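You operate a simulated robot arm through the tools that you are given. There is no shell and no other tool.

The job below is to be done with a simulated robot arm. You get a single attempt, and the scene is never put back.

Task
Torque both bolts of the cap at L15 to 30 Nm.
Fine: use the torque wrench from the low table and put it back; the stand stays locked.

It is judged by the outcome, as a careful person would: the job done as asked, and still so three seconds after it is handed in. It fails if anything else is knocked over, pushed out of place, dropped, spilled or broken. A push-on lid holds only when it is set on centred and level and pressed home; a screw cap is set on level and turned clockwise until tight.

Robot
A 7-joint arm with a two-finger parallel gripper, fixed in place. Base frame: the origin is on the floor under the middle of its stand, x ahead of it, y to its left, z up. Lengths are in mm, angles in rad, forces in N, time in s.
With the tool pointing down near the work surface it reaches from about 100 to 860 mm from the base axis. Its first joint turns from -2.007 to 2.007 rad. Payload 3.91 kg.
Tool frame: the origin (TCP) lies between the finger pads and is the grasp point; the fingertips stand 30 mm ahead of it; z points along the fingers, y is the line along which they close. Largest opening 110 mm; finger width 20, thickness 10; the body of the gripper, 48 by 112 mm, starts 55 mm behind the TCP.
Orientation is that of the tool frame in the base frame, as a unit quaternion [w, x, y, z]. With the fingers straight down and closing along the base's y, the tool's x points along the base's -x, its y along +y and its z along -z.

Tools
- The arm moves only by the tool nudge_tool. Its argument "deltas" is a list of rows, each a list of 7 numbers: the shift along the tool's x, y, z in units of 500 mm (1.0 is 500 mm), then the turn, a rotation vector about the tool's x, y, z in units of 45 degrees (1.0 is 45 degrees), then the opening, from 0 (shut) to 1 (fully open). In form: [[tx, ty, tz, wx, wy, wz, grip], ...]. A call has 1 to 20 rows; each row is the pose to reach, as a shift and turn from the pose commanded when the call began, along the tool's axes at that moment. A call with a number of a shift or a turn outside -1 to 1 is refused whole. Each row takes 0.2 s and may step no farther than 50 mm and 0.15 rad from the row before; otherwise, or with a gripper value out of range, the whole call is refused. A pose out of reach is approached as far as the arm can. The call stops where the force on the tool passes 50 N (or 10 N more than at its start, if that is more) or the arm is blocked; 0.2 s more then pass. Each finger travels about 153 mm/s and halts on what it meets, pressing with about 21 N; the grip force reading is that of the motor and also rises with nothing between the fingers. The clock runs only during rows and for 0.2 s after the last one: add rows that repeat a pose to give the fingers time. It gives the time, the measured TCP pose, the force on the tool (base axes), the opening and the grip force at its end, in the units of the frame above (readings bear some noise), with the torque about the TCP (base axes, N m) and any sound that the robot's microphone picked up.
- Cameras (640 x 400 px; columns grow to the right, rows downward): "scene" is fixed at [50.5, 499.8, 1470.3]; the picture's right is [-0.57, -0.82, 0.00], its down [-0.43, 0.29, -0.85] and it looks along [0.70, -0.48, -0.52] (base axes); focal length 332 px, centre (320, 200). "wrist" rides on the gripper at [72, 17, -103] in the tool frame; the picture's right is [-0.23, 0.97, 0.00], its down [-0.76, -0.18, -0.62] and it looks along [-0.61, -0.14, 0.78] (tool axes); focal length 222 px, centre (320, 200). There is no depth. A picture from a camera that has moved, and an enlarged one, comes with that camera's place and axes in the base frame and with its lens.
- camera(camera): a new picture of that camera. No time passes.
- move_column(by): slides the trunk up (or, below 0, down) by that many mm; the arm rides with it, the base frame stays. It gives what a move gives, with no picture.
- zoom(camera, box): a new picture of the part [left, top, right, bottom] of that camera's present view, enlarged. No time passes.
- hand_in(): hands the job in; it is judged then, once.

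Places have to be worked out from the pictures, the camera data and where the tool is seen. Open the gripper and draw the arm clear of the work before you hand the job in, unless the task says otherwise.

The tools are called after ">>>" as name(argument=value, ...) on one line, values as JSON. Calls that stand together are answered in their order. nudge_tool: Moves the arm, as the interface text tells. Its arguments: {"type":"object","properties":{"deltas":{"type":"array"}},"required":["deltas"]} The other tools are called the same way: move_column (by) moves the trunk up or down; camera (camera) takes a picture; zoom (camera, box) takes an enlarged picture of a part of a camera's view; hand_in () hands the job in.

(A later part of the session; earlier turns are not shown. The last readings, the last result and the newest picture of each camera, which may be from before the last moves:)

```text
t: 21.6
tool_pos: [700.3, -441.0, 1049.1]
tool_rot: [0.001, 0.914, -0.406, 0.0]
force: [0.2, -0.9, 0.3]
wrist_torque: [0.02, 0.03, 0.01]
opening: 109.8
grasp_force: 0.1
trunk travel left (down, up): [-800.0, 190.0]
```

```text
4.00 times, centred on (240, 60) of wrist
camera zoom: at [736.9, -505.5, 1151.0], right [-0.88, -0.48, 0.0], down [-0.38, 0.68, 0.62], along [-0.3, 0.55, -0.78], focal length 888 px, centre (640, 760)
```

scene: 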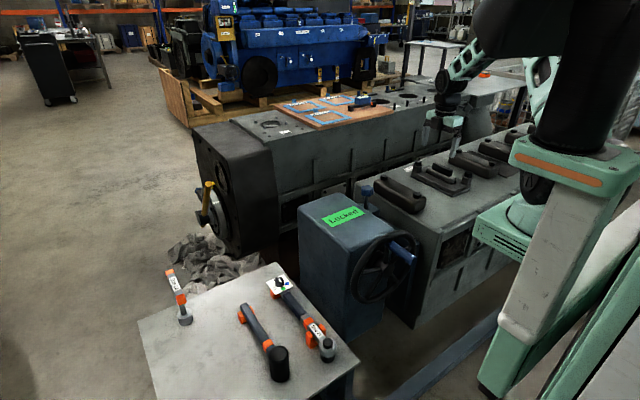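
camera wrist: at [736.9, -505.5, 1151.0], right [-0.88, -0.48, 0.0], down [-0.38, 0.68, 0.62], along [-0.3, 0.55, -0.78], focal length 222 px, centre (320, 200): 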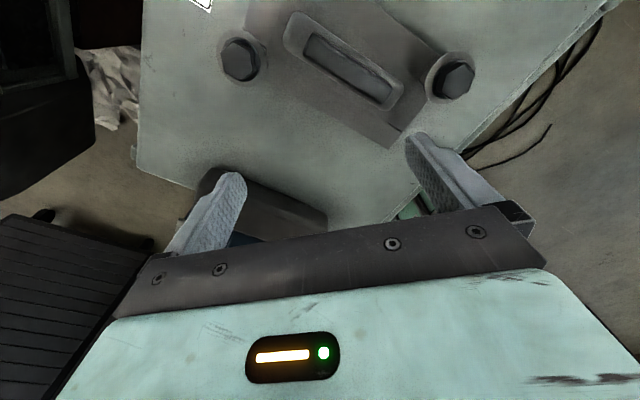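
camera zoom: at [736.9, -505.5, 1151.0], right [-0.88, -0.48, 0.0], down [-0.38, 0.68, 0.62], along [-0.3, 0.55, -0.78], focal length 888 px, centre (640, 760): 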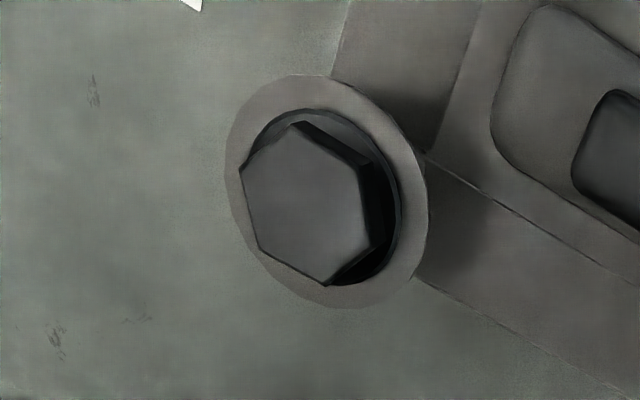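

The wrist reaches this fully, so the flipped pick-up is feasible. Refined bolt positions: A≈(782.8,-452.8,947), B≈(617.8,-526,946), both with corners along x. I travel back high over the stand toward the low table while finishing the turn to 180°.

>>> nudge_tool(deltas=[[-0.0843, -0.0382, -0.03, 0, 0, -0.06, 1], [-0.1686, -0.0764, -0.06, 0, 0, -0.12, 1], [-0.2529, -0.1146, -0.09, 0, 0, -0.18, 1], [-0.3372, -0.1528, -0.122, 0, 0, -0.24, 1], [-0.4215, -0.191, -0.122, 0, 0, -0.3, 1], [-0.5058, -0.2292, -0.122, 0, 0, -0.36, 1], [-0.5901, -0.2674, -0.122, 0, 0, -0.42, 1], [-0.6744, -0.3056, -0.122, 0, 0, -0.48, 1], [-0.7587, -0.3438, -0.122, 0, 0, -0.54, 1], [-0.843, -0.382, -0.122, 0, 0, -0.6, 1]])

>>> nudge_tool(deltas=[[-0.0708, -0.0431, 0.03, 0, 0, -0.0778, 1], [-0.1417, -0.0863, 0.06, 0, 0, -0.1556, 1], [-0.2125, -0.1294, 0.1, 0, 0, -0.2333, 1], [-0.2833, -0.1725, 0.14, 0, 0, -0.3111, 1], [-0.3542, -0.2157, 0.18, 0, 0, -0.3889, 1], [-0.425, -0.2588, 0.22, 0, 0, -0.4667, 1]])

>>> camera(camera="wrist")

>>> camera(camera="scene")

```text
t: 23.8
tool_pos: [559.8, -1.6, 1110.6]
tool_rot: [-0.001, 0.983, -0.182, 0.0]
force: [0.8, 0.2, 0.9]
wrist_torque: [0.03, -0.01, -0.02]
opening: 109.7
grasp_force: 0.1
trunk travel left (down, up): [-800.0, 190.0]
```

```text
t: 25.2
tool_pos: [409.6, 197.4, 998.4]
tool_rot: [0.0, 1.0, -0.001, 0.0]
force: [-0.3, -0.9, 1.2]
wrist_torque: [0.04, -0.02, 0.0]
opening: 109.6
grasp_force: 0.1
trunk travel left (down, up): [-800.0, 190.0]
```

```text
taken
camera wrist: at [481.2, 181.2, 1101.4], right [-0.23, -0.97, 0.0], down [-0.76, 0.18, 0.62], along [-0.61, 0.14, -0.78], focal length 222 px, centre (320, 200)
```

wrist: 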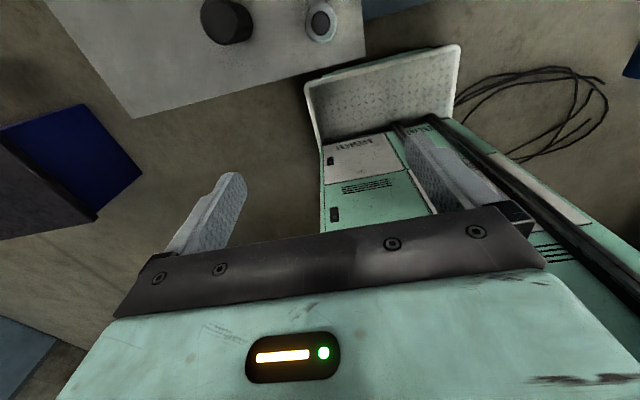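

```text
taken
```

scene: 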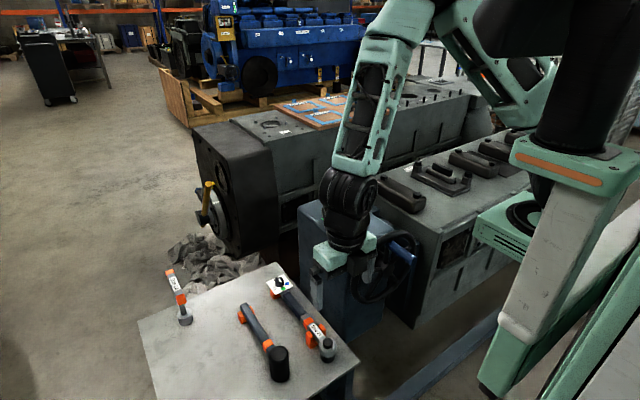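

The flipped orientation is reached, and the head is directly below the wrist camera. I zoom to locate its axis precisely.

>>> zoom(camera="wrist", box=[290, 0, 350, 50])

```text
8.00 times, centred on (320, 25) of wrist
camera zoom: at [481.2, 181.2, 1101.4], right [-0.23, -0.97, 0.0], down [-0.76, 0.18, 0.62], along [-0.61, 0.14, -0.78], focal length 1777 px, centre (320, 1600)
```

zoom: 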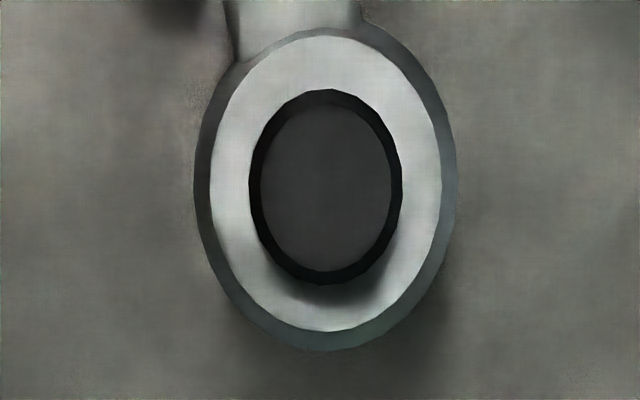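

Head axis measures (479.8,180.4). I'll grasp the grip near x=615, close to the likely balance point; first I move to a pre-grasp pose above it at z=800.

>>> nudge_tool(deltas=[[0.06, 0.005, 0.05, 0, 0, 0, 0.7], [0.12, 0.01, 0.1, 0, 0, 0, 0.7], [0.18, 0.015, 0.15, 0, 0, 0, 0.7], [0.24, 0.02, 0.21, 0, 0, 0, 0.7], [0.3, 0.025, 0.27, 0, 0, 0, 0.7], [0.36, 0.03, 0.33, 0, 0, 0, 0.7], [0.412, 0.034, 0.396, 0, 0, 0, 0.7]])

>>> camera(camera="wrist")

>>> zoom(camera="scene", box=[250, 230, 360, 370])

```text
t: 26.8
tool_pos: [615.2, 180.0, 800.5]
tool_rot: [-0.001, 1.0, 0.0, 0.0]
force: [-0.6, -0.1, 0.0]
wrist_torque: [0.0, -0.03, 0.02]
opening: 76.9
grasp_force: 0.3
trunk travel left (down, up): [-800.0, 190.0]
```

```text
taken
camera wrist: at [688.2, 163.3, 903.8], right [-0.23, -0.97, 0.0], down [-0.76, 0.18, 0.62], along [-0.61, 0.14, -0.78], focal length 222 px, centre (320, 200)
```

wrist: 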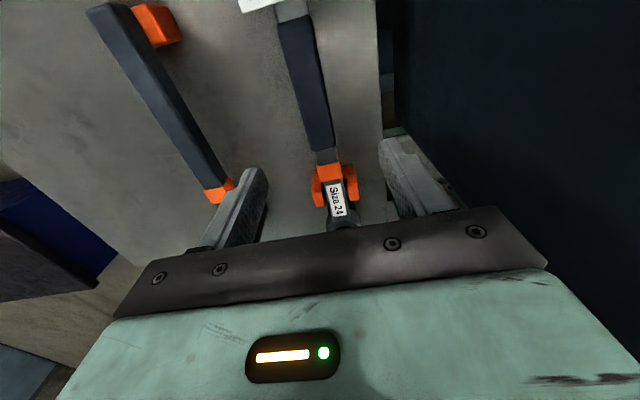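

```text
2.86 times, centred on (305, 300) of scene
camera zoom: at [50.5, 499.8, 1470.3], right [-0.57, -0.82, 0.0], down [-0.43, 0.29, -0.85], along [0.7, -0.48, -0.52], focal length 949 px, centre (363, -86)
```

zoom: 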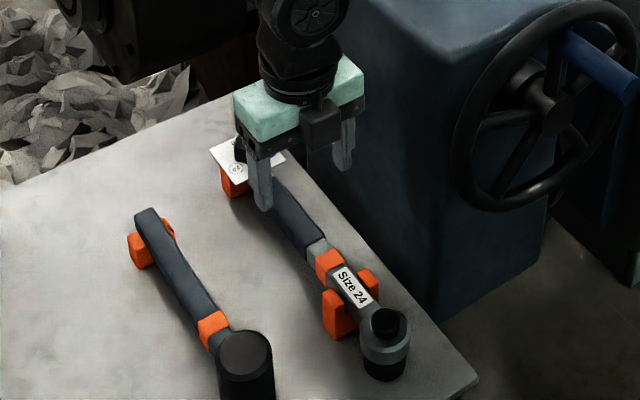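

I zoom in to measure the height of the grip and its clearance to the table.

>>> zoom(camera="scene", box=[290, 275, 350, 345])

>>> zoom(camera="wrist", box=[230, 0, 400, 230])

```text
5.71 times, centred on (320, 310) of scene
camera zoom: at [50.5, 499.8, 1470.3], right [-0.57, -0.82, 0.0], down [-0.43, 0.29, -0.85], along [0.7, -0.48, -0.52], focal length 1898 px, centre (320, -429)
```

zoom: 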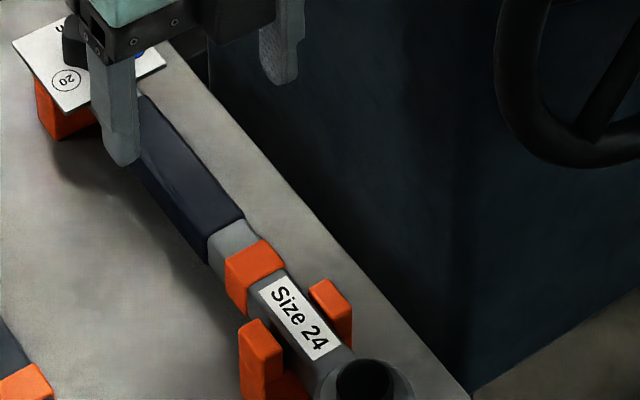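

```text
1.74 times, centred on (315, 115) of wrist
camera zoom: at [688.2, 163.3, 903.8], right [-0.23, -0.97, 0.0], down [-0.76, 0.18, 0.62], along [-0.61, 0.14, -0.78], focal length 386 px, centre (329, 348)
```

zoom: 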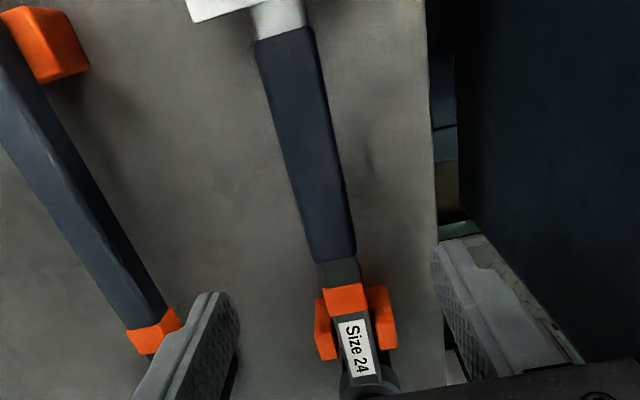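

The grip spans about z=688–708 and y=168–192. I descend to TCP z≈702, so the tips are about 22 mm above the table, and close on the grip.

>>> nudge_tool(deltas=[[0, 0, 0.05, 0, 0, 0, 0.7], [0, 0, 0.1, 0, 0, 0, 0.7], [0, 0, 0.15, 0, 0, 0, 0.7], [0, 0, 0.197, 0, 0, 0, 0.7]])

>>> zoom(camera="scene", box=[270, 245, 350, 345])

```text
t: 27.8
tool_pos: [616.5, 178.7, 702.3]
tool_rot: [0.0, 1.0, 0.0, 0.0]
force: [-0.3, -1.0, 0.1]
wrist_torque: [0.01, -0.01, 0.02]
opening: 77.0
grasp_force: 0.0
trunk travel left (down, up): [-800.0, 190.0]
```

```text
4.00 times, centred on (310, 295) of scene
camera zoom: at [50.5, 499.8, 1470.3], right [-0.57, -0.82, 0.0], down [-0.43, 0.29, -0.85], along [0.7, -0.48, -0.52], focal length 1328 px, centre (360, -180)
```

zoom: 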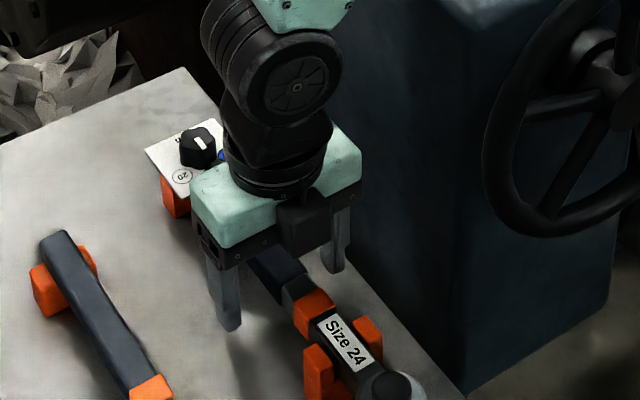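

The fingers straddle the grip without contact. I close.

>>> nudge_tool(deltas=[[0, 0, 0, 0, 0, 0, 0.4], [0, 0, 0, 0, 0, 0, 0.15], [0, 0, 0, 0, 0, 0, 0.0], [0, 0, 0, 0, 0, 0, 0.0]])

>>> camera(camera="wrist")

```text
t: 28.8
tool_pos: [614.6, 180.3, 703.1]
tool_rot: [-0.001, 1.0, 0.0, -0.001]
force: [0.0, 1.3, -0.4]
wrist_torque: [0.08, -0.4, 0.09]
opening: 22.0
grasp_force: 20.6
trunk travel left (down, up): [-800.0, 190.0]
```

```text
taken
camera wrist: at [688.3, 163.1, 805.6], right [-0.23, -0.97, 0.0], down [-0.76, 0.18, 0.62], along [-0.61, 0.14, -0.78], focal length 222 px, centre (320, 200)
```

wrist: 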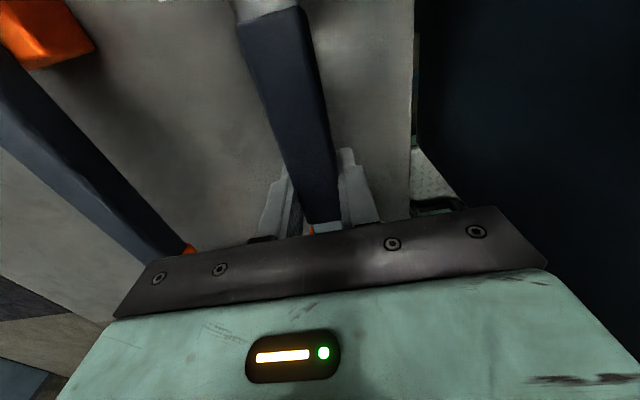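

The grip is held at 22 mm. I lift 25 mm gently and check for droop.

>>> nudge_tool(deltas=[[0, 0, -0.01, 0, 0, 0, 0], [0, 0, -0.02, 0, 0, 0, 0], [0, 0, -0.035, 0, 0, 0, 0], [0, 0, -0.05, 0, 0, 0, 0], [0, 0, -0.05, 0, 0, 0, 0]])

>>> zoom(camera="scene", box=[270, 245, 350, 365])

>>> camera(camera="wrist")

```text
t: 30.0
tool_pos: [615.6, 180.7, 727.7]
tool_rot: [0.0, 1.0, 0.0, 0.0]
force: [0.6, -0.3, -5.8]
wrist_torque: [0.01, -0.17, -0.01]
opening: 21.9
grasp_force: 21.0
trunk travel left (down, up): [-800.0, 190.0]
```

```text
3.33 times, centred on (310, 305) of scene
camera zoom: at [50.5, 499.8, 1470.3], right [-0.57, -0.82, 0.0], down [-0.43, 0.29, -0.85], along [0.7, -0.48, -0.52], focal length 1107 px, centre (353, -150)
```

zoom: 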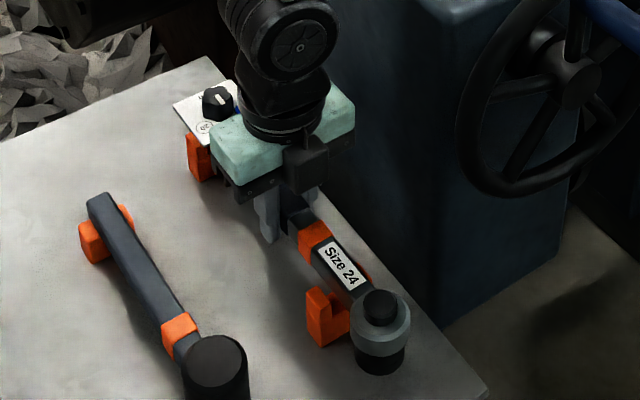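

```text
taken
camera wrist: at [687.7, 163.5, 830.4], right [-0.23, -0.97, 0.0], down [-0.76, 0.18, 0.62], along [-0.61, 0.14, -0.78], focal length 222 px, centre (320, 200)
```

wrist: 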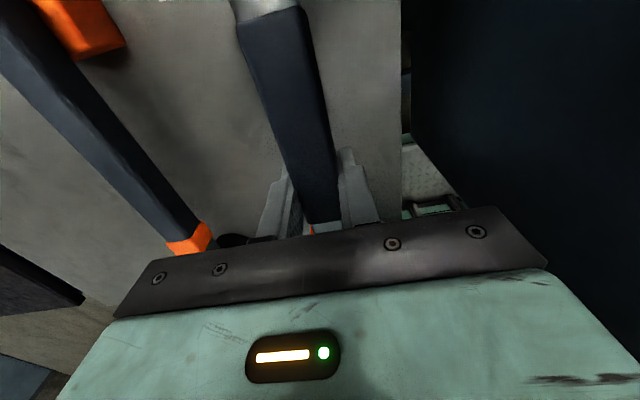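

The wrench hangs level (5.8 N, balance only 29 mm off the grip). I raise it straight up to z≈1110.

>>> nudge_tool(deltas=[[0, 0, -0.06, 0, 0, 0, 0], [0, 0, -0.14, 0, 0, 0, 0], [0, 0, -0.23, 0, 0, 0, 0], [0, 0, -0.32, 0, 0, 0, 0], [0, 0, -0.41, 0, 0, 0, 0], [0, 0, -0.5, 0, 0, 0, 0], [0, 0, -0.59, 0, 0, 0, 0], [0, 0, -0.68, 0, 0, 0, 0], [0, 0, -0.765, 0, 0, 0, 0]])

>>> camera(camera="scene")

```text
t: 32.0
tool_pos: [615.3, 181.1, 1111.3]
tool_rot: [0.001, 1.0, 0.0, -0.001]
force: [0.2, 0.0, -6.3]
wrist_torque: [-0.02, -0.14, 0.03]
opening: 21.8
grasp_force: 21.2
trunk travel left (down, up): [-800.0, 190.0]
```

```text
taken
```

scene: 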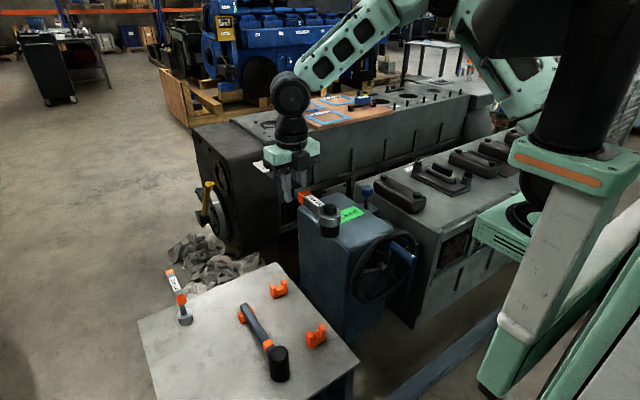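

The dial side and the empty cradle look fine. I rotate the wrench clockwise 90° in place at height, so its head sweeps through the open +y side.

>>> nudge_tool(deltas=[[0, 0, 0, 0, 0, 0.1667, 0], [0, 0, 0, 0, 0, 0.3333, 0], [0, 0, 0, 0, 0, 0.5, 0], [0, 0, 0, 0, 0, 0.6667, 0], [0, 0, 0, 0, 0, 0.8333, 0], [0, 0, 0, 0, 0, 1.0, 0]])

>>> nudge_tool(deltas=[[0, 0, 0, 0, 0, 0.1667, 0], [0, 0, 0, 0, 0, 0.3333, 0], [0, 0, 0, 0, 0, 0.5, 0], [0, 0, 0, 0, 0, 0.6667, 0], [0, 0, 0, 0, 0, 0.8333, 0], [0, 0, 0, 0, 0, 1.0, 0]])

>>> nudge_tool(deltas=[[0.0906, 0, 0, 0, 0, 0.1429, 0], [0.1811, 0, 0, 0, 0, 0.2857, 0], [0.2717, 0, 0, 0, 0, 0.4286, 0], [0.3623, 0, 0, 0, 0, 0.5714, 0], [0.4529, 0, 0, 0, 0, 0.7143, 0], [0.5434, 0, 0, 0, 0, 0.8571, 0], [0.634, 0, 0, 0, 0, 1.0, 0]])

>>> camera(camera="scene")

```text
t: 33.4
tool_pos: [614.6, 179.6, 1110.4]
tool_rot: [0.001, 0.924, -0.383, 0.0]
force: [-0.1, 0.1, -5.6]
wrist_torque: [-0.12, -0.13, 0.0]
opening: 21.9
grasp_force: 21.4
trunk travel left (down, up): [-800.0, 190.0]
```

```text
t: 34.8
tool_pos: [613.6, 181.1, 1109.1]
tool_rot: [0.001, -0.706, 0.708, 0.0]
force: [-0.3, 0.2, -7.2]
wrist_torque: [-0.21, 0.02, 0.0]
opening: 21.9
grasp_force: 21.4
trunk travel left (down, up): [-800.0, 190.0]
```

```text
t: 36.4
tool_pos: [614.9, -137.8, 1108.9]
tool_rot: [0.0, -0.382, 0.924, 0.0]
force: [-0.1, 1.1, -5.9]
wrist_torque: [-0.17, 0.14, 0.0]
opening: 21.8
grasp_force: 21.0
trunk travel left (down, up): [-800.0, 190.0]
```

```text
taken
```

scene: 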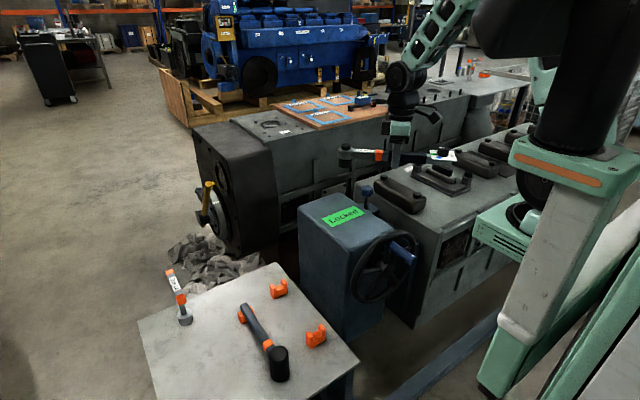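

Holding well. I continue to a point above bolt A with the handle turning to point back toward −x.

>>> nudge_tool(deltas=[[0.0573, -0.0704, 0, 0, 0, 0.1429, 0], [0.1145, -0.1409, 0, 0, 0, 0.2857, 0], [0.1718, -0.2113, 0, 0, 0, 0.4286, 0], [0.229, -0.2817, 0, 0, 0, 0.5714, 0], [0.2863, -0.3521, 0, 0, 0, 0.7143, 0], [0.3435, -0.4226, 0, 0, 0, 0.8571, 0], [0.4008, -0.493, 0, 0, 0, 1.0, 0], [0.4008, -0.493, 0, 0, 0, 1.0, 0]])

>>> zoom(camera="scene", box=[380, 90, 520, 210])

>>> camera(camera="wrist")

```text
t: 38.2
tool_pos: [646.1, -455.4, 1109.4]
tool_rot: [0.0, 0.001, 1.0, 0.0]
force: [-0.2, -0.2, -6.6]
wrist_torque: [-0.01, 0.16, 0.01]
opening: 22.1
grasp_force: 20.6
trunk travel left (down, up): [-800.0, 190.0]
```

```text
3.33 times, centred on (450, 150) of scene
camera zoom: at [50.5, 499.8, 1470.3], right [-0.57, -0.82, 0.0], down [-0.43, 0.29, -0.85], along [0.7, -0.48, -0.52], focal length 1107 px, centre (-113, 367)
```

zoom: 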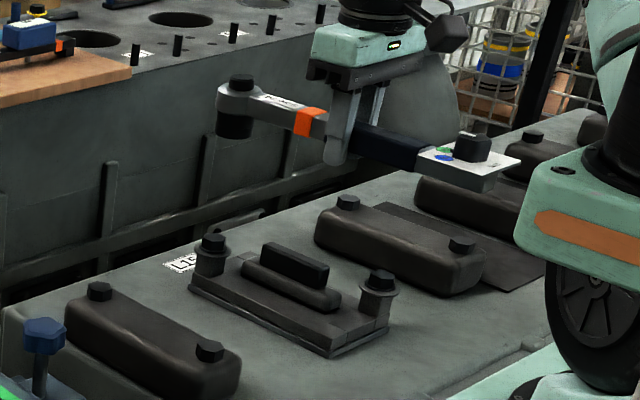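

```text
taken
camera wrist: at [574.7, -437.5, 1212.4], right [0.23, 0.97, 0.0], down [0.76, -0.18, 0.62], along [0.61, -0.14, -0.78], focal length 222 px, centre (320, 200)
```

wrist: 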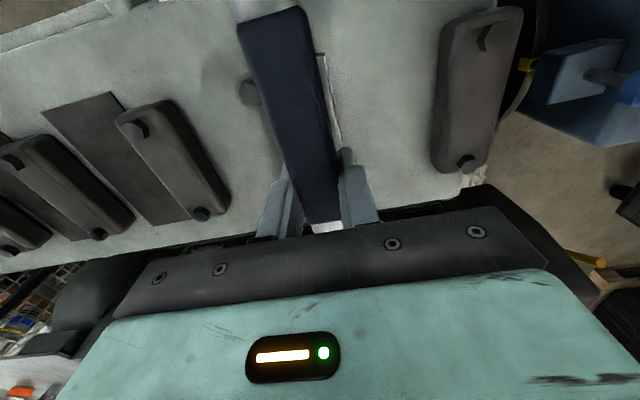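

The socket appears right above bolt A: the projection agrees within 2–3 px. I descend to about 15 mm above the bolt and look closer.

>>> nudge_tool(deltas=[[0, 0, 0.06, 0, 0, 0, 0], [0, 0, 0.12, 0, 0, 0, 0], [0, 0, 0.17, 0, 0, 0, 0], [0, 0, 0.2, 0, 0, 0, 0], [0, 0, 0.2, 0, 0, 0, 0]])

>>> zoom(camera="scene", box=[390, 130, 470, 190])

>>> zoom(camera="scene", box=[405, 145, 445, 185])

```text
t: 39.4
tool_pos: [647.1, -453.2, 1009.4]
tool_rot: [0.0, 0.0, 1.0, 0.0]
force: [0.2, -0.1, -6.8]
wrist_torque: [0.0, 0.21, -0.01]
opening: 21.8
grasp_force: 20.7
trunk travel left (down, up): [-800.0, 190.0]
```

```text
6.67 times, centred on (430, 160) of scene
camera zoom: at [50.5, 499.8, 1470.3], right [-0.57, -0.82, 0.0], down [-0.43, 0.29, -0.85], along [0.7, -0.48, -0.52], focal length 2214 px, centre (-413, 467)
```

zoom: 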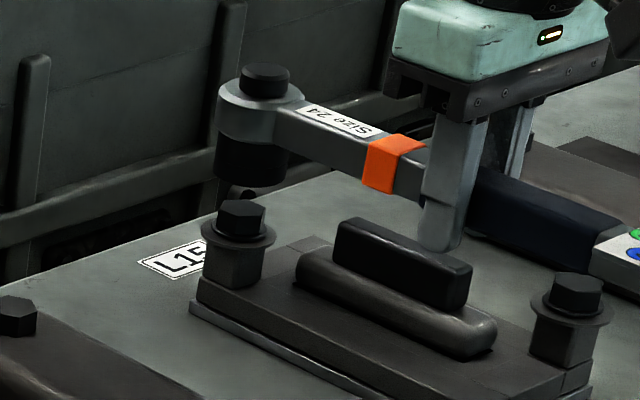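

```text
10.00 times, centred on (425, 165) of scene
camera zoom: at [50.5, 499.8, 1470.3], right [-0.57, -0.82, 0.0], down [-0.43, 0.29, -0.85], along [0.7, -0.48, -0.52], focal length 3321 px, centre (-730, 550)
```

zoom: 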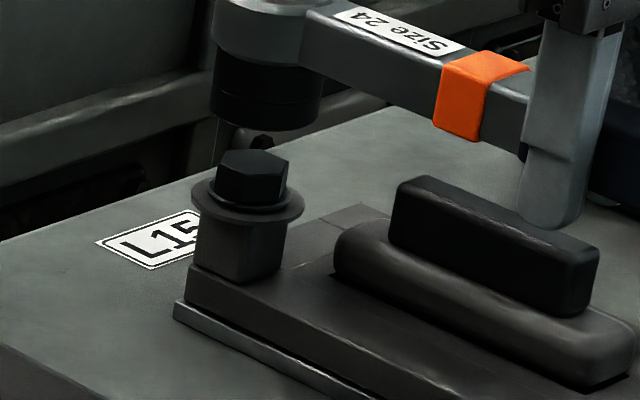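

The socket hovers just over bolt A; in this view it may sit a couple of mm to the right of the bolt axis. I zoom more to quantify before lowering.

>>> zoom(camera="scene", box=[412, 138, 442, 168])

>>> zoom(camera="scene", box=[442, 154, 472, 184])

```text
13.33 times, centred on (427, 153) of scene
camera zoom: at [50.5, 499.8, 1470.3], right [-0.57, -0.82, 0.0], down [-0.43, 0.29, -0.85], along [0.7, -0.48, -0.52], focal length 4428 px, centre (-1107, 827)
```

zoom: 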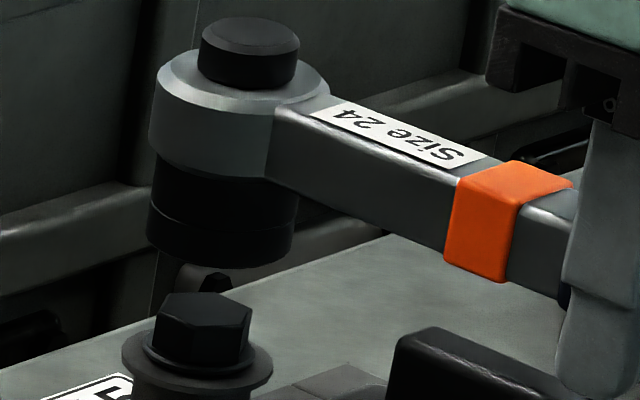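

```text
13.33 times, centred on (457, 169) of scene
camera zoom: at [50.5, 499.8, 1470.3], right [-0.57, -0.82, 0.0], down [-0.43, 0.29, -0.85], along [0.7, -0.48, -0.52], focal length 4428 px, centre (-1507, 613)
```

zoom: 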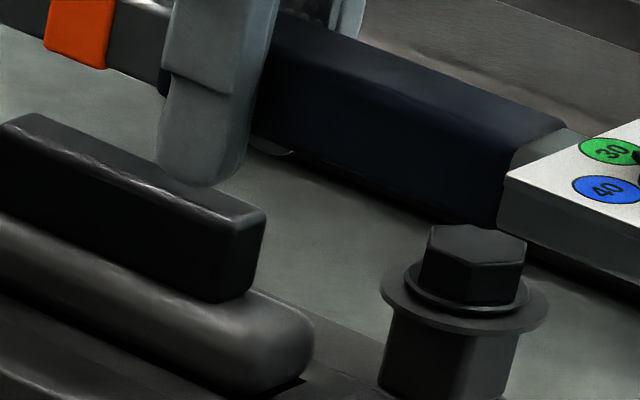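

The axis looks about 1 mm off at most, with the socket about 22 mm above the bolt. I swing the handle 10° around the bolt axis for more room beside the cap's centre bar, correct by about 1 mm, and lower about 12 mm.

>>> nudge_tool(deltas=[[-0.002, 0.0163, 0, 0, 0, 0.0741, 0], [-0.0036, 0.0325, 0, 0, 0, 0.1481, 0], [-0.0054, 0.0488, 0, 0, 0, 0.2222, 0], [-0.0054, 0.0488, 0.024, 0, 0, 0.2222, 0], [-0.0054, 0.0488, 0.024, 0, 0, 0.2222, 0]])

>>> zoom(camera="scene", box=[412, 143, 442, 173])

>>> zoom(camera="scene", box=[400, 125, 490, 190])

```text
t: 40.6
tool_pos: [649.8, -428.0, 998.4]
tool_rot: [0.001, 0.087, 0.996, 0.001]
force: [-0.4, 0.7, -6.7]
wrist_torque: [0.05, 0.18, -0.01]
opening: 22.3
grasp_force: 21.1
trunk travel left (down, up): [-800.0, 190.0]
```

```text
13.33 times, centred on (427, 158) of scene
camera zoom: at [50.5, 499.8, 1470.3], right [-0.57, -0.82, 0.0], down [-0.43, 0.29, -0.85], along [0.7, -0.48, -0.52], focal length 4428 px, centre (-1107, 760)
```

zoom: 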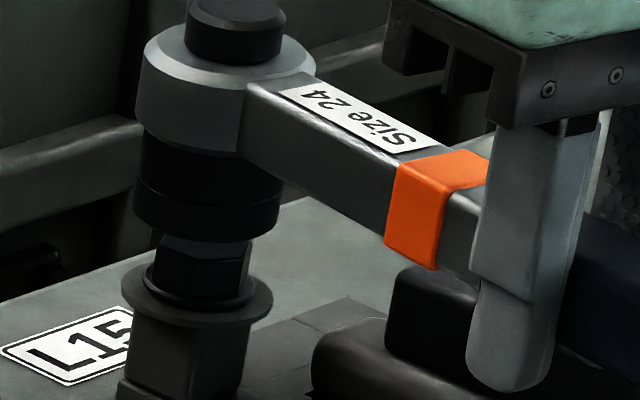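

```text
6.15 times, centred on (445, 158) of scene
camera zoom: at [50.5, 499.8, 1470.3], right [-0.57, -0.82, 0.0], down [-0.43, 0.29, -0.85], along [0.7, -0.48, -0.52], focal length 2044 px, centre (-449, 462)
```

zoom: 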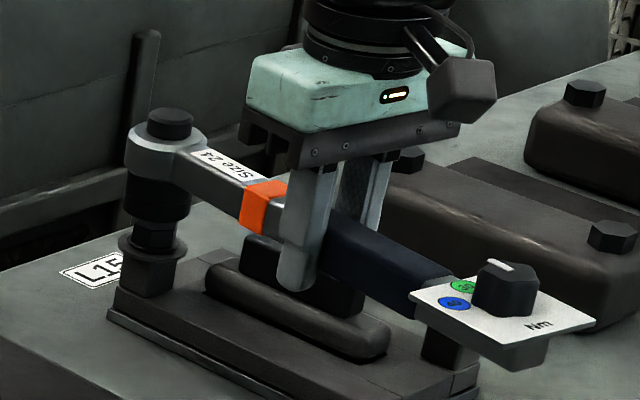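

The socket now lines up with the bolt within about 1 mm, with roughly 9 mm to go. I lower gently in small steps watching the force.

>>> nudge_tool(deltas=[[0, 0, 0.008, 0, 0, 0, 0], [0, 0, 0.016, 0, 0, 0, 0], [0, 0, 0.016, 0, 0, 0, 0]])

>>> nudge_tool(deltas=[[0, 0, 0.004, 0, 0, 0, 0], [0, 0, 0.008, 0, 0, 0, 0], [0, 0, 0.008, 0, 0, 0, 0]])

>>> zoom(camera="scene", box=[412, 143, 442, 173])

```text
t: 41.4
tool_pos: [650.1, -428.4, 990.5]
tool_rot: [0.0, 0.087, 0.996, 0.0]
force: [-0.4, 0.2, -6.9]
wrist_torque: [-0.01, 0.16, 0.0]
opening: 22.0
grasp_force: 21.2
trunk travel left (down, up): [-800.0, 190.0]
```

```text
t: 42.2
tool_pos: [649.8, -428.1, 984.6]
tool_rot: [0.0, 0.087, 0.996, 0.001]
force: [0.0, -0.1, -6.5]
wrist_torque: [0.03, 0.19, 0.02]
opening: 22.0
grasp_force: 20.9
trunk travel left (down, up): [-800.0, 190.0]
```

```text
13.33 times, centred on (427, 158) of scene
camera zoom: at [50.5, 499.8, 1470.3], right [-0.57, -0.82, 0.0], down [-0.43, 0.29, -0.85], along [0.7, -0.48, -0.52], focal length 4428 px, centre (-1107, 760)
```

zoom: 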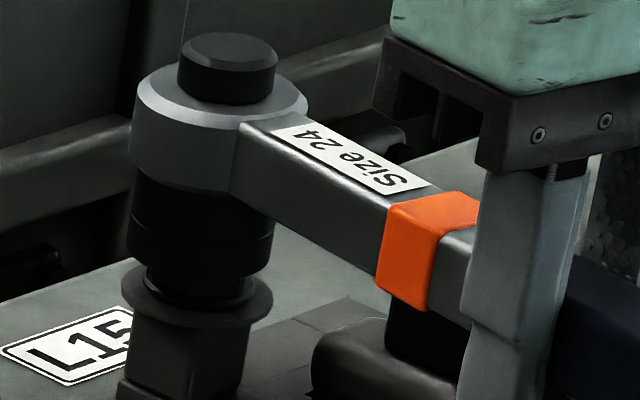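

No contact force and the socket has begun to slip over the hex. I continue down in small steps until it seats.

>>> nudge_tool(deltas=[[0, 0, 0.004, 0, 0, 0, 0], [0, 0, 0.008, 0, 0, 0, 0], [0, 0, 0.008, 0, 0, 0, 0]])

>>> nudge_tool(deltas=[[0, 0, 0.004, 0, 0, 0, 0], [0, 0, 0.008, 0, 0, 0, 0], [0, 0, 0.008, 0, 0, 0, 0]])

>>> zoom(camera="scene", box=[412, 143, 442, 173])

```text
t: 43.0
tool_pos: [650.0, -428.9, 982.4]
tool_rot: [0.0, 0.087, 0.996, -0.001]
force: [0.0, 0.3, -5.9]
wrist_torque: [-0.02, 0.17, 0.03]
opening: 21.9
grasp_force: 20.8
trunk travel left (down, up): [-800.0, 190.0]
```

```text
t: 43.8
tool_pos: [650.8, -429.1, 978.3]
tool_rot: [0.0, 0.088, 0.996, 0.0]
force: [-1.1, 1.1, -3.3]
wrist_torque: [-0.03, -0.17, 0.01]
opening: 21.9
grasp_force: 20.9
trunk travel left (down, up): [-800.0, 190.0]
```

```text
13.33 times, centred on (427, 158) of scene
camera zoom: at [50.5, 499.8, 1470.3], right [-0.57, -0.82, 0.0], down [-0.43, 0.29, -0.85], along [0.7, -0.48, -0.52], focal length 4428 px, centre (-1107, 760)
```

zoom: 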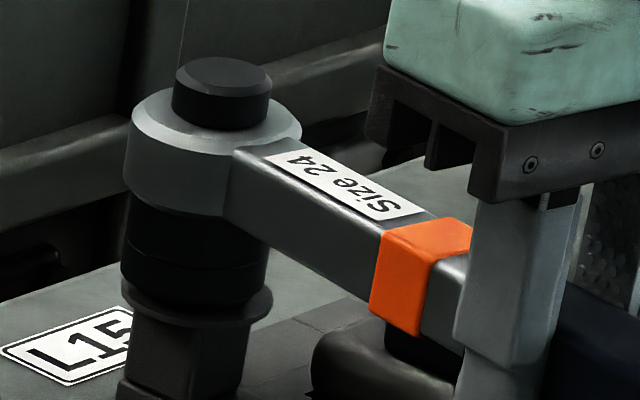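

The socket now rests on the washer: about 3 N of the weight is carried there. I press down 1.5 mm more to be sure it is home.

>>> nudge_tool(deltas=[[0, 0, 0.0015, 0, 0, 0, 0], [0, 0, 0.003, 0, 0, 0, 0], [0, 0, 0.003, 0, 0, 0, 0]])

>>> zoom(camera="scene", box=[412, 143, 442, 173])

```text
t: 44.6
tool_pos: [650.7, -428.8, 976.3]
tool_rot: [0.001, 0.087, 0.996, -0.001]
force: [0.1, 1.6, 1.1]
wrist_torque: [-0.14, -0.7, 0.04]
opening: 21.8
grasp_force: 21.2
trunk travel left (down, up): [-800.0, 190.0]
```

```text
13.33 times, centred on (427, 158) of scene
camera zoom: at [50.5, 499.8, 1470.3], right [-0.57, -0.82, 0.0], down [-0.43, 0.29, -0.85], along [0.7, -0.48, -0.52], focal length 4428 px, centre (-1107, 760)
```

zoom: 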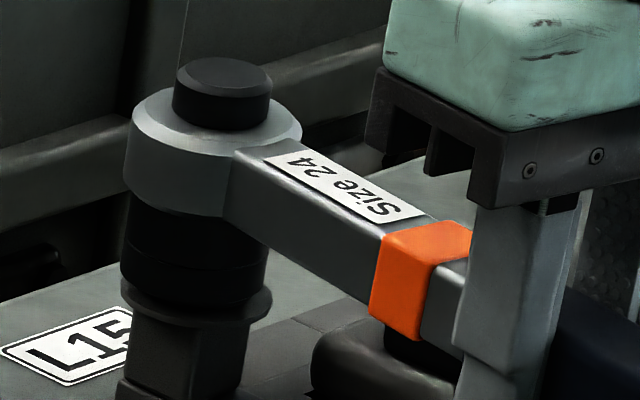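

The socket is seated about 11 mm over the hex. Now I swing the handle clockwise around the bolt axis in 2° rows, watching torque and listening for the click.

>>> nudge_tool(deltas=[[-0.00016, 0.00944, 0, 0, 0, 0.04444, 0], [-0.00066, 0.01886, 0, 0, 0, 0.08889, 0], [-0.00148, 0.02826, 0, 0, 0, 0.13333, 0]])

```text
t: 45.4
tool_pos: [653.5, -414.7, 976.5]
tool_rot: [-0.001, 0.139, 0.99, 0.0]
force: [1.1, -1.4, -3.3]
wrist_torque: [-0.08, -0.21, 0.6]
opening: 21.8
grasp_force: 20.9
trunk travel left (down, up): [-800.0, 190.0]
```

Turning with light resistance (0.6 Nm). I continue another 8°.

>>> nudge_tool(deltas=[[-0.00016, 0.00944, 0, 0, 0, 0.04444, 0], [-0.00066, 0.01886, 0, 0, 0, 0.08889, 0], [-0.00148, 0.02826, 0, 0, 0, 0.13333, 0], [-0.00263, 0.03763, 0, 0, 0, 0.17778, 0]])

>>> zoom(camera="scene", box=[400, 130, 490, 195])

```text
t: 46.4
tool_pos: [659.4, -398.0, 975.7]
tool_rot: [0.0, 0.208, 0.978, 0.0]
force: [0.5, -1.6, -4.1]
wrist_torque: [-0.08, 0.01, 0.64]
opening: 22.1
grasp_force: 21.9
trunk travel left (down, up): [-800.0, 190.0]
```

```text
6.15 times, centred on (445, 162) of scene
camera zoom: at [50.5, 499.8, 1470.3], right [-0.57, -0.82, 0.0], down [-0.43, 0.29, -0.85], along [0.7, -0.48, -0.52], focal length 2044 px, centre (-449, 431)
```

zoom: 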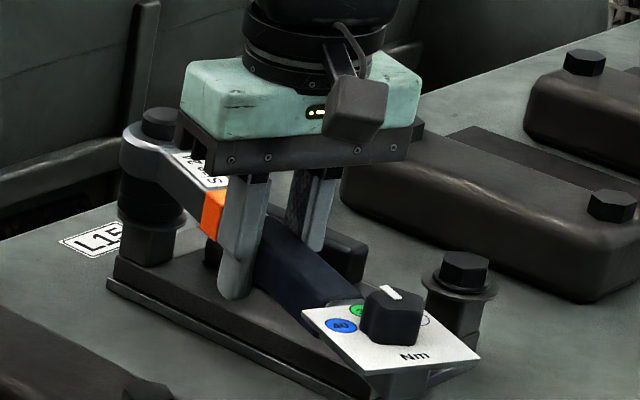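

Still about 0.6 Nm: the bolt is running down freely. I continue 16° more with care; there is still room to the neighbouring cover.

>>> nudge_tool(deltas=[[-0.00016, 0.00944, 0, 0, 0, 0.04444, 0], [-0.00066, 0.01886, 0, 0, 0, 0.08889, 0], [-0.00148, 0.02826, 0, 0, 0, 0.13333, 0], [-0.00263, 0.03763, 0, 0, 0, 0.17778, 0], [-0.00411, 0.04695, 0, 0, 0, 0.22222, 0], [-0.00591, 0.05622, 0, 0, 0, 0.26667, 0]])

>>> zoom(camera="scene", box=[390, 130, 490, 205])

>>> camera(camera="wrist")

```text
t: 47.8
tool_pos: [672.5, -373.1, 977.0]
tool_rot: [0.001, 0.31, 0.951, 0.0]
force: [-1.9, -5.5, -6.2]
wrist_torque: [-0.09, 0.19, 0.38]
opening: 22.1
grasp_force: 21.0
trunk travel left (down, up): [-800.0, 190.0]
```

```text
5.33 times, centred on (440, 168) of scene
camera zoom: at [50.5, 499.8, 1470.3], right [-0.57, -0.82, 0.0], down [-0.43, 0.29, -0.85], along [0.7, -0.48, -0.52], focal length 1771 px, centre (-320, 373)
```

zoom: 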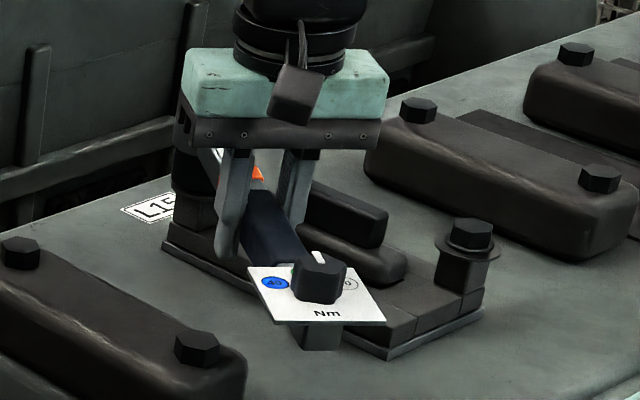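

```text
taken
camera wrist: at [625.1, -315.8, 1078.9], right [0.76, 0.65, 0.0], down [0.51, -0.59, 0.62], along [0.41, -0.47, -0.78], focal length 222 px, centre (320, 200)
```

wrist: 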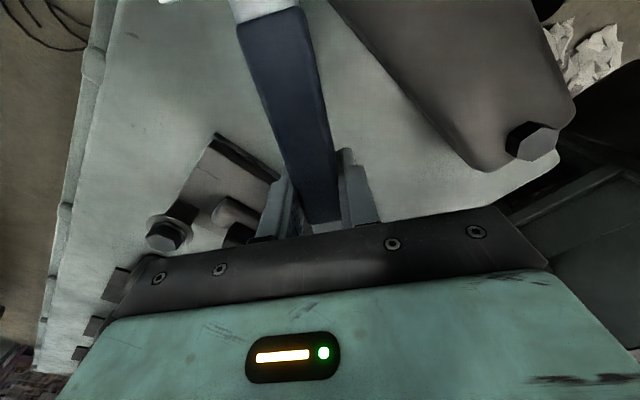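

Resistance about the bolt is rising slightly (about 1.1 Nm in total). I continue 8° more.

>>> nudge_tool(deltas=[[-0.00016, 0.00944, 0, 0, 0, 0.04444, 0], [-0.00066, 0.01886, 0, 0, 0, 0.08889, 0], [-0.00148, 0.02826, 0, 0, 0, 0.13333, 0], [-0.00263, 0.03763, 0, 0, 0, 0.17778, 0]])

>>> camera(camera="wrist")

```text
t: 48.8
tool_pos: [685.3, -357.6, 976.9]
tool_rot: [-0.001, 0.375, 0.927, 0.0]
force: [-3.6, -6.5, -8.0]
wrist_torque: [0.17, 0.42, 0.47]
opening: 22.0
grasp_force: 20.9
trunk travel left (down, up): [-800.0, 190.0]
```

```text
taken
camera wrist: at [645.6, -295.2, 1079.2], right [0.84, 0.54, 0.0], down [0.42, -0.66, 0.62], along [0.34, -0.52, -0.78], focal length 222 px, centre (320, 200)
```

wrist: 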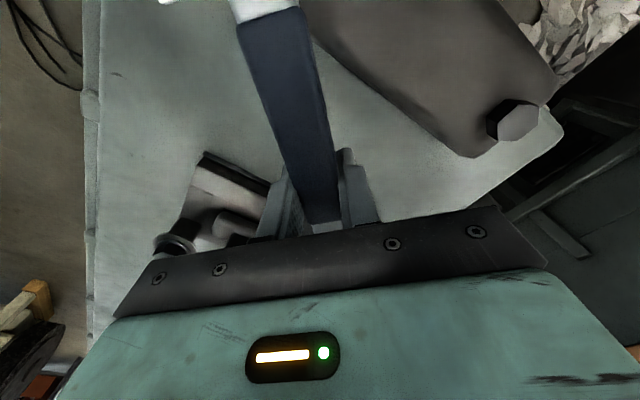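

The moment about the bolt is now about 1.45 Nm and rising. I continue another 8°, still clear of the neighbouring cover.

>>> nudge_tool(deltas=[[-0.00016, 0.00944, 0, 0, 0, 0.04444, 0], [-0.00066, 0.01886, 0, 0, 0, 0.08889, 0], [-0.00148, 0.02826, 0, 0, 0, 0.13333, 0], [-0.00263, 0.03763, 0, 0, 0, 0.17778, 0]])

>>> camera(camera="wrist")

>>> zoom(camera="scene", box=[390, 130, 490, 205])

```text
t: 49.8
tool_pos: [700.1, -344.5, 977.7]
tool_rot: [0.0, 0.439, 0.899, 0.0]
force: [-1.1, -2.5, -6.0]
wrist_torque: [0.01, 0.08, -0.29]
opening: 21.8
grasp_force: 21.0
trunk travel left (down, up): [-800.0, 190.0]
```

```text
taken
camera wrist: at [669.5, -276.7, 1079.6], right [0.91, 0.42, 0.0], down [0.33, -0.71, 0.62], along [0.26, -0.57, -0.78], focal length 222 px, centre (320, 200)
```

wrist: 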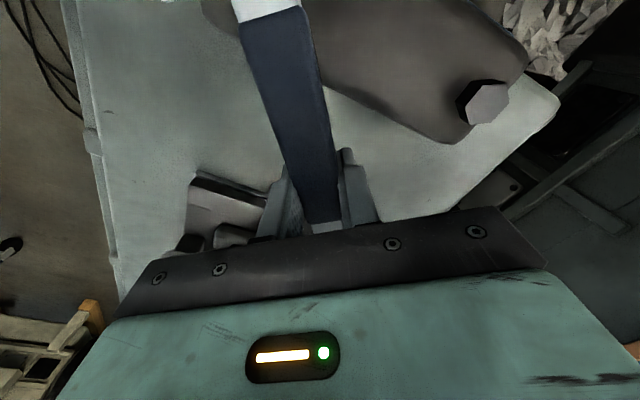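

```text
5.33 times, centred on (440, 168) of scene
camera zoom: at [50.5, 499.8, 1470.3], right [-0.57, -0.82, 0.0], down [-0.43, 0.29, -0.85], along [0.7, -0.48, -0.52], focal length 1771 px, centre (-320, 373)
```

zoom: 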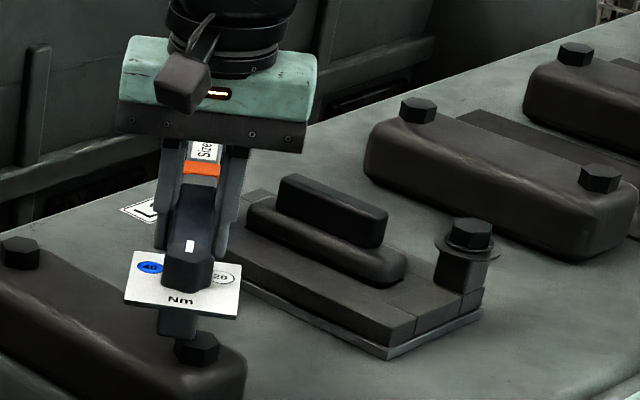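

The moment dropped to about zero without a reported click, so I need to know whether the socket is still engaged. I press down 1.5 mm and read the force.

>>> nudge_tool(deltas=[[0, 0, 0.0015, 0, 0, 0, 0], [0, 0, 0.003, 0, 0, 0, 0], [0, 0, 0.003, 0, 0, 0, 0]])

>>> zoom(camera="scene", box=[400, 140, 450, 190])

```text
t: 50.6
tool_pos: [698.9, -344.1, 975.7]
tool_rot: [0.001, 0.438, 0.899, -0.001]
force: [-1.2, 0.6, 0.3]
wrist_torque: [-0.51, -0.35, 0.04]
opening: 21.9
grasp_force: 21.4
trunk travel left (down, up): [-800.0, 190.0]
```

```text
8.00 times, centred on (425, 165) of scene
camera zoom: at [50.5, 499.8, 1470.3], right [-0.57, -0.82, 0.0], down [-0.43, 0.29, -0.85], along [0.7, -0.48, -0.52], focal length 2657 px, centre (-520, 480)
```

zoom: 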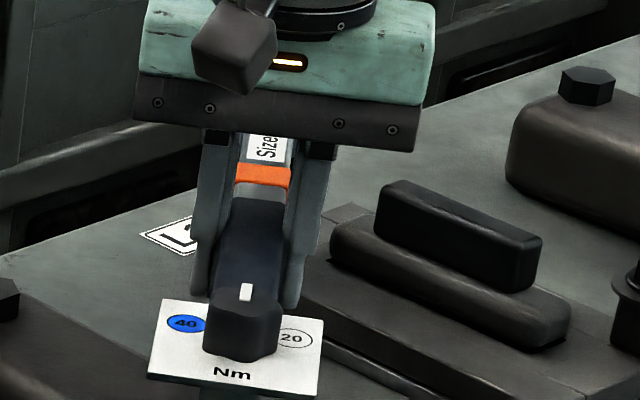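

The socket is still firmly down on the washer. I turn 4° further while pressed to see whether it resists.

>>> nudge_tool(deltas=[[-4e-05, 0.00472, 0, 0, 0, 0.02222, 0], [-0.00016, 0.00944, 0, 0, 0, 0.04444, 0], [-0.00037, 0.01415, 0, 0, 0, 0.06667, 0], [-0.00066, 0.01886, 0, 0, 0, 0.08889, 0]])

```text
t: 51.6
tool_pos: [706.9, -340.2, 974.0]
tool_rot: [0.0, 0.469, 0.883, -0.001]
force: [-0.4, -1.8, 0.5]
wrist_torque: [-0.55, -0.33, -0.08]
opening: 21.9
grasp_force: 21.7
trunk travel left (down, up): [-800.0, 190.0]
```

Almost no resistance now. I'll lift the wrench straight off and inspect bolt A's angle to learn what happened.

>>> nudge_tool(deltas=[[0, 0, -0.02, 0, 0, 0, 0], [0, 0, -0.05, 0, 0, 0, 0], [0, 0, -0.1, 0, 0, 0, 0], [0, 0, -0.16, 0, 0, 0, 0], [0, 0, -0.2, 0, 0, 0, 0]])

>>> zoom(camera="scene", box=[405, 140, 445, 180])

>>> zoom(camera="scene", box=[380, 90, 480, 180])

>>> camera(camera="wrist")

```text
t: 52.8
tool_pos: [707.5, -340.9, 1075.0]
tool_rot: [0.0, 0.469, 0.883, 0.001]
force: [0.2, 0.1, -6.1]
wrist_torque: [0.17, 0.08, 0.02]
opening: 21.7
grasp_force: 21.0
trunk travel left (down, up): [-800.0, 190.0]
```

```text
10.00 times, centred on (425, 160) of scene
camera zoom: at [50.5, 499.8, 1470.3], right [-0.57, -0.82, 0.0], down [-0.43, 0.29, -0.85], along [0.7, -0.48, -0.52], focal length 3321 px, centre (-730, 600)
```

zoom: 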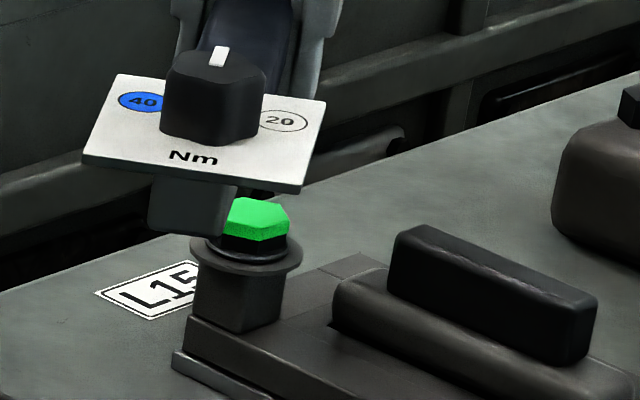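

```text
4.44 times, centred on (430, 135) of scene
camera zoom: at [50.5, 499.8, 1470.3], right [-0.57, -0.82, 0.0], down [-0.43, 0.29, -0.85], along [0.7, -0.48, -0.52], focal length 1476 px, centre (-169, 489)
```

zoom: 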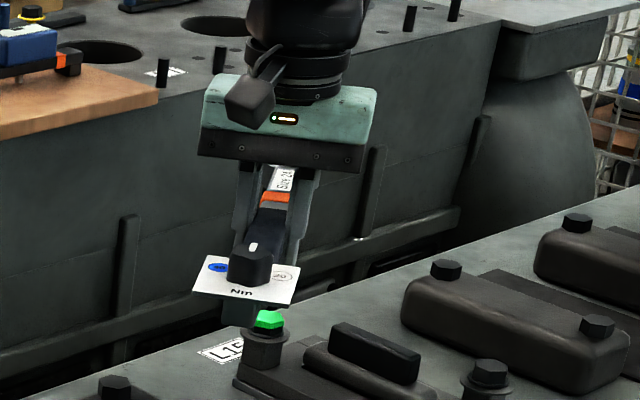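

```text
taken
camera wrist: at [681.7, -270.2, 1177.6], right [0.93, 0.36, 0.0], down [0.28, -0.73, 0.62], along [0.22, -0.58, -0.78], focal length 222 px, centre (320, 200)
```

wrist: 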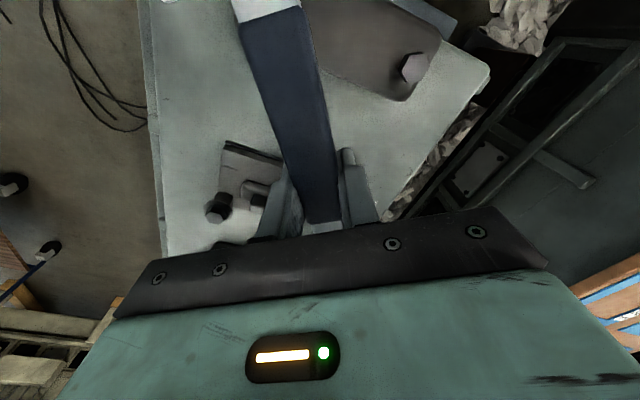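

Bolt A's head has turned green, the colour of the 30 Nm mark, so it is torqued and I won't touch it again. I carry the wrench at this height over to bolt B, turning the handle back to point toward the robot.

>>> nudge_tool(deltas=[[-0.0023, -0.0781, 0, 0, 0, -0.1429, 0], [-0.0046, -0.1562, 0, 0, 0, -0.2857, 0], [-0.0069, -0.2343, 0, 0, 0, -0.4286, 0], [-0.0091, -0.3123, 0, 0, 0, -0.5714, 0], [-0.0114, -0.3904, 0, 0, 0, -0.7143, 0], [-0.0137, -0.4685, 0, 0, 0, -0.8571, 0], [-0.016, -0.5466, 0, 0, 0, -1.0, 0], [-0.016, -0.5466, 0, 0, 0, -1.0, 0]])

>>> zoom(camera="scene", box=[400, 110, 520, 200])

>>> camera(camera="wrist")

>>> camera(camera="scene")

```text
t: 54.6
tool_pos: [484.9, -499.0, 1075.9]
tool_rot: [0.0, 0.095, 0.996, 0.0]
force: [0.1, 0.7, -6.5]
wrist_torque: [0.04, 0.17, 0.0]
opening: 22.1
grasp_force: 20.9
trunk travel left (down, up): [-800.0, 190.0]
```

```text
4.44 times, centred on (460, 155) of scene
camera zoom: at [50.5, 499.8, 1470.3], right [-0.57, -0.82, 0.0], down [-0.43, 0.29, -0.85], along [0.7, -0.48, -0.52], focal length 1476 px, centre (-302, 400)
```

zoom: 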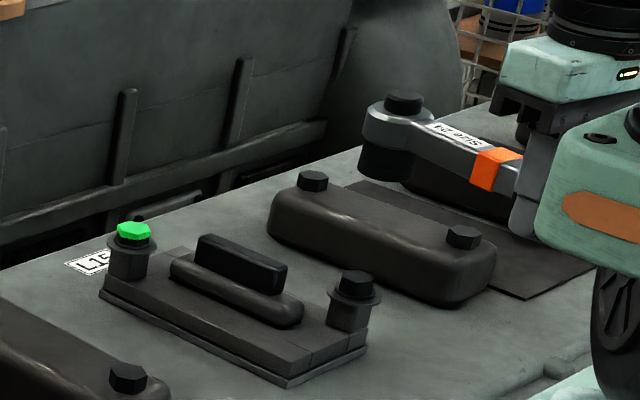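

```text
taken
camera wrist: at [416.8, -468.5, 1178.4], right [0.41, 0.91, 0.0], down [0.71, -0.32, 0.62], along [0.57, -0.25, -0.78], focal length 222 px, centre (320, 200)
```

wrist: 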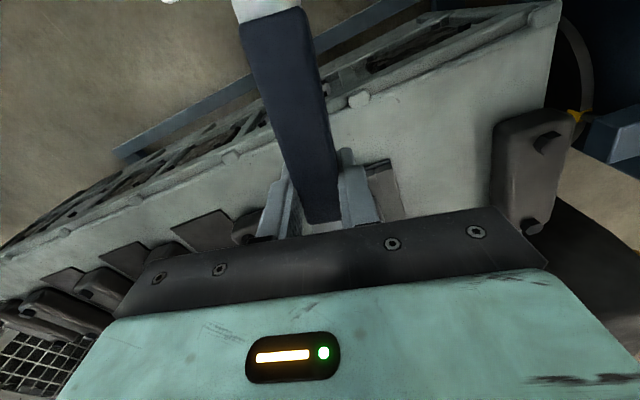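

```text
taken
```

scene: 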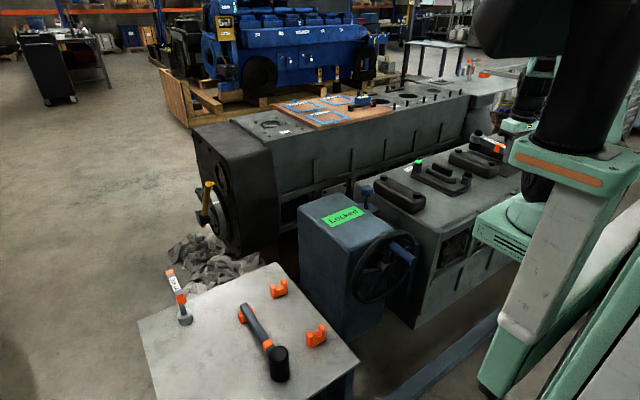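

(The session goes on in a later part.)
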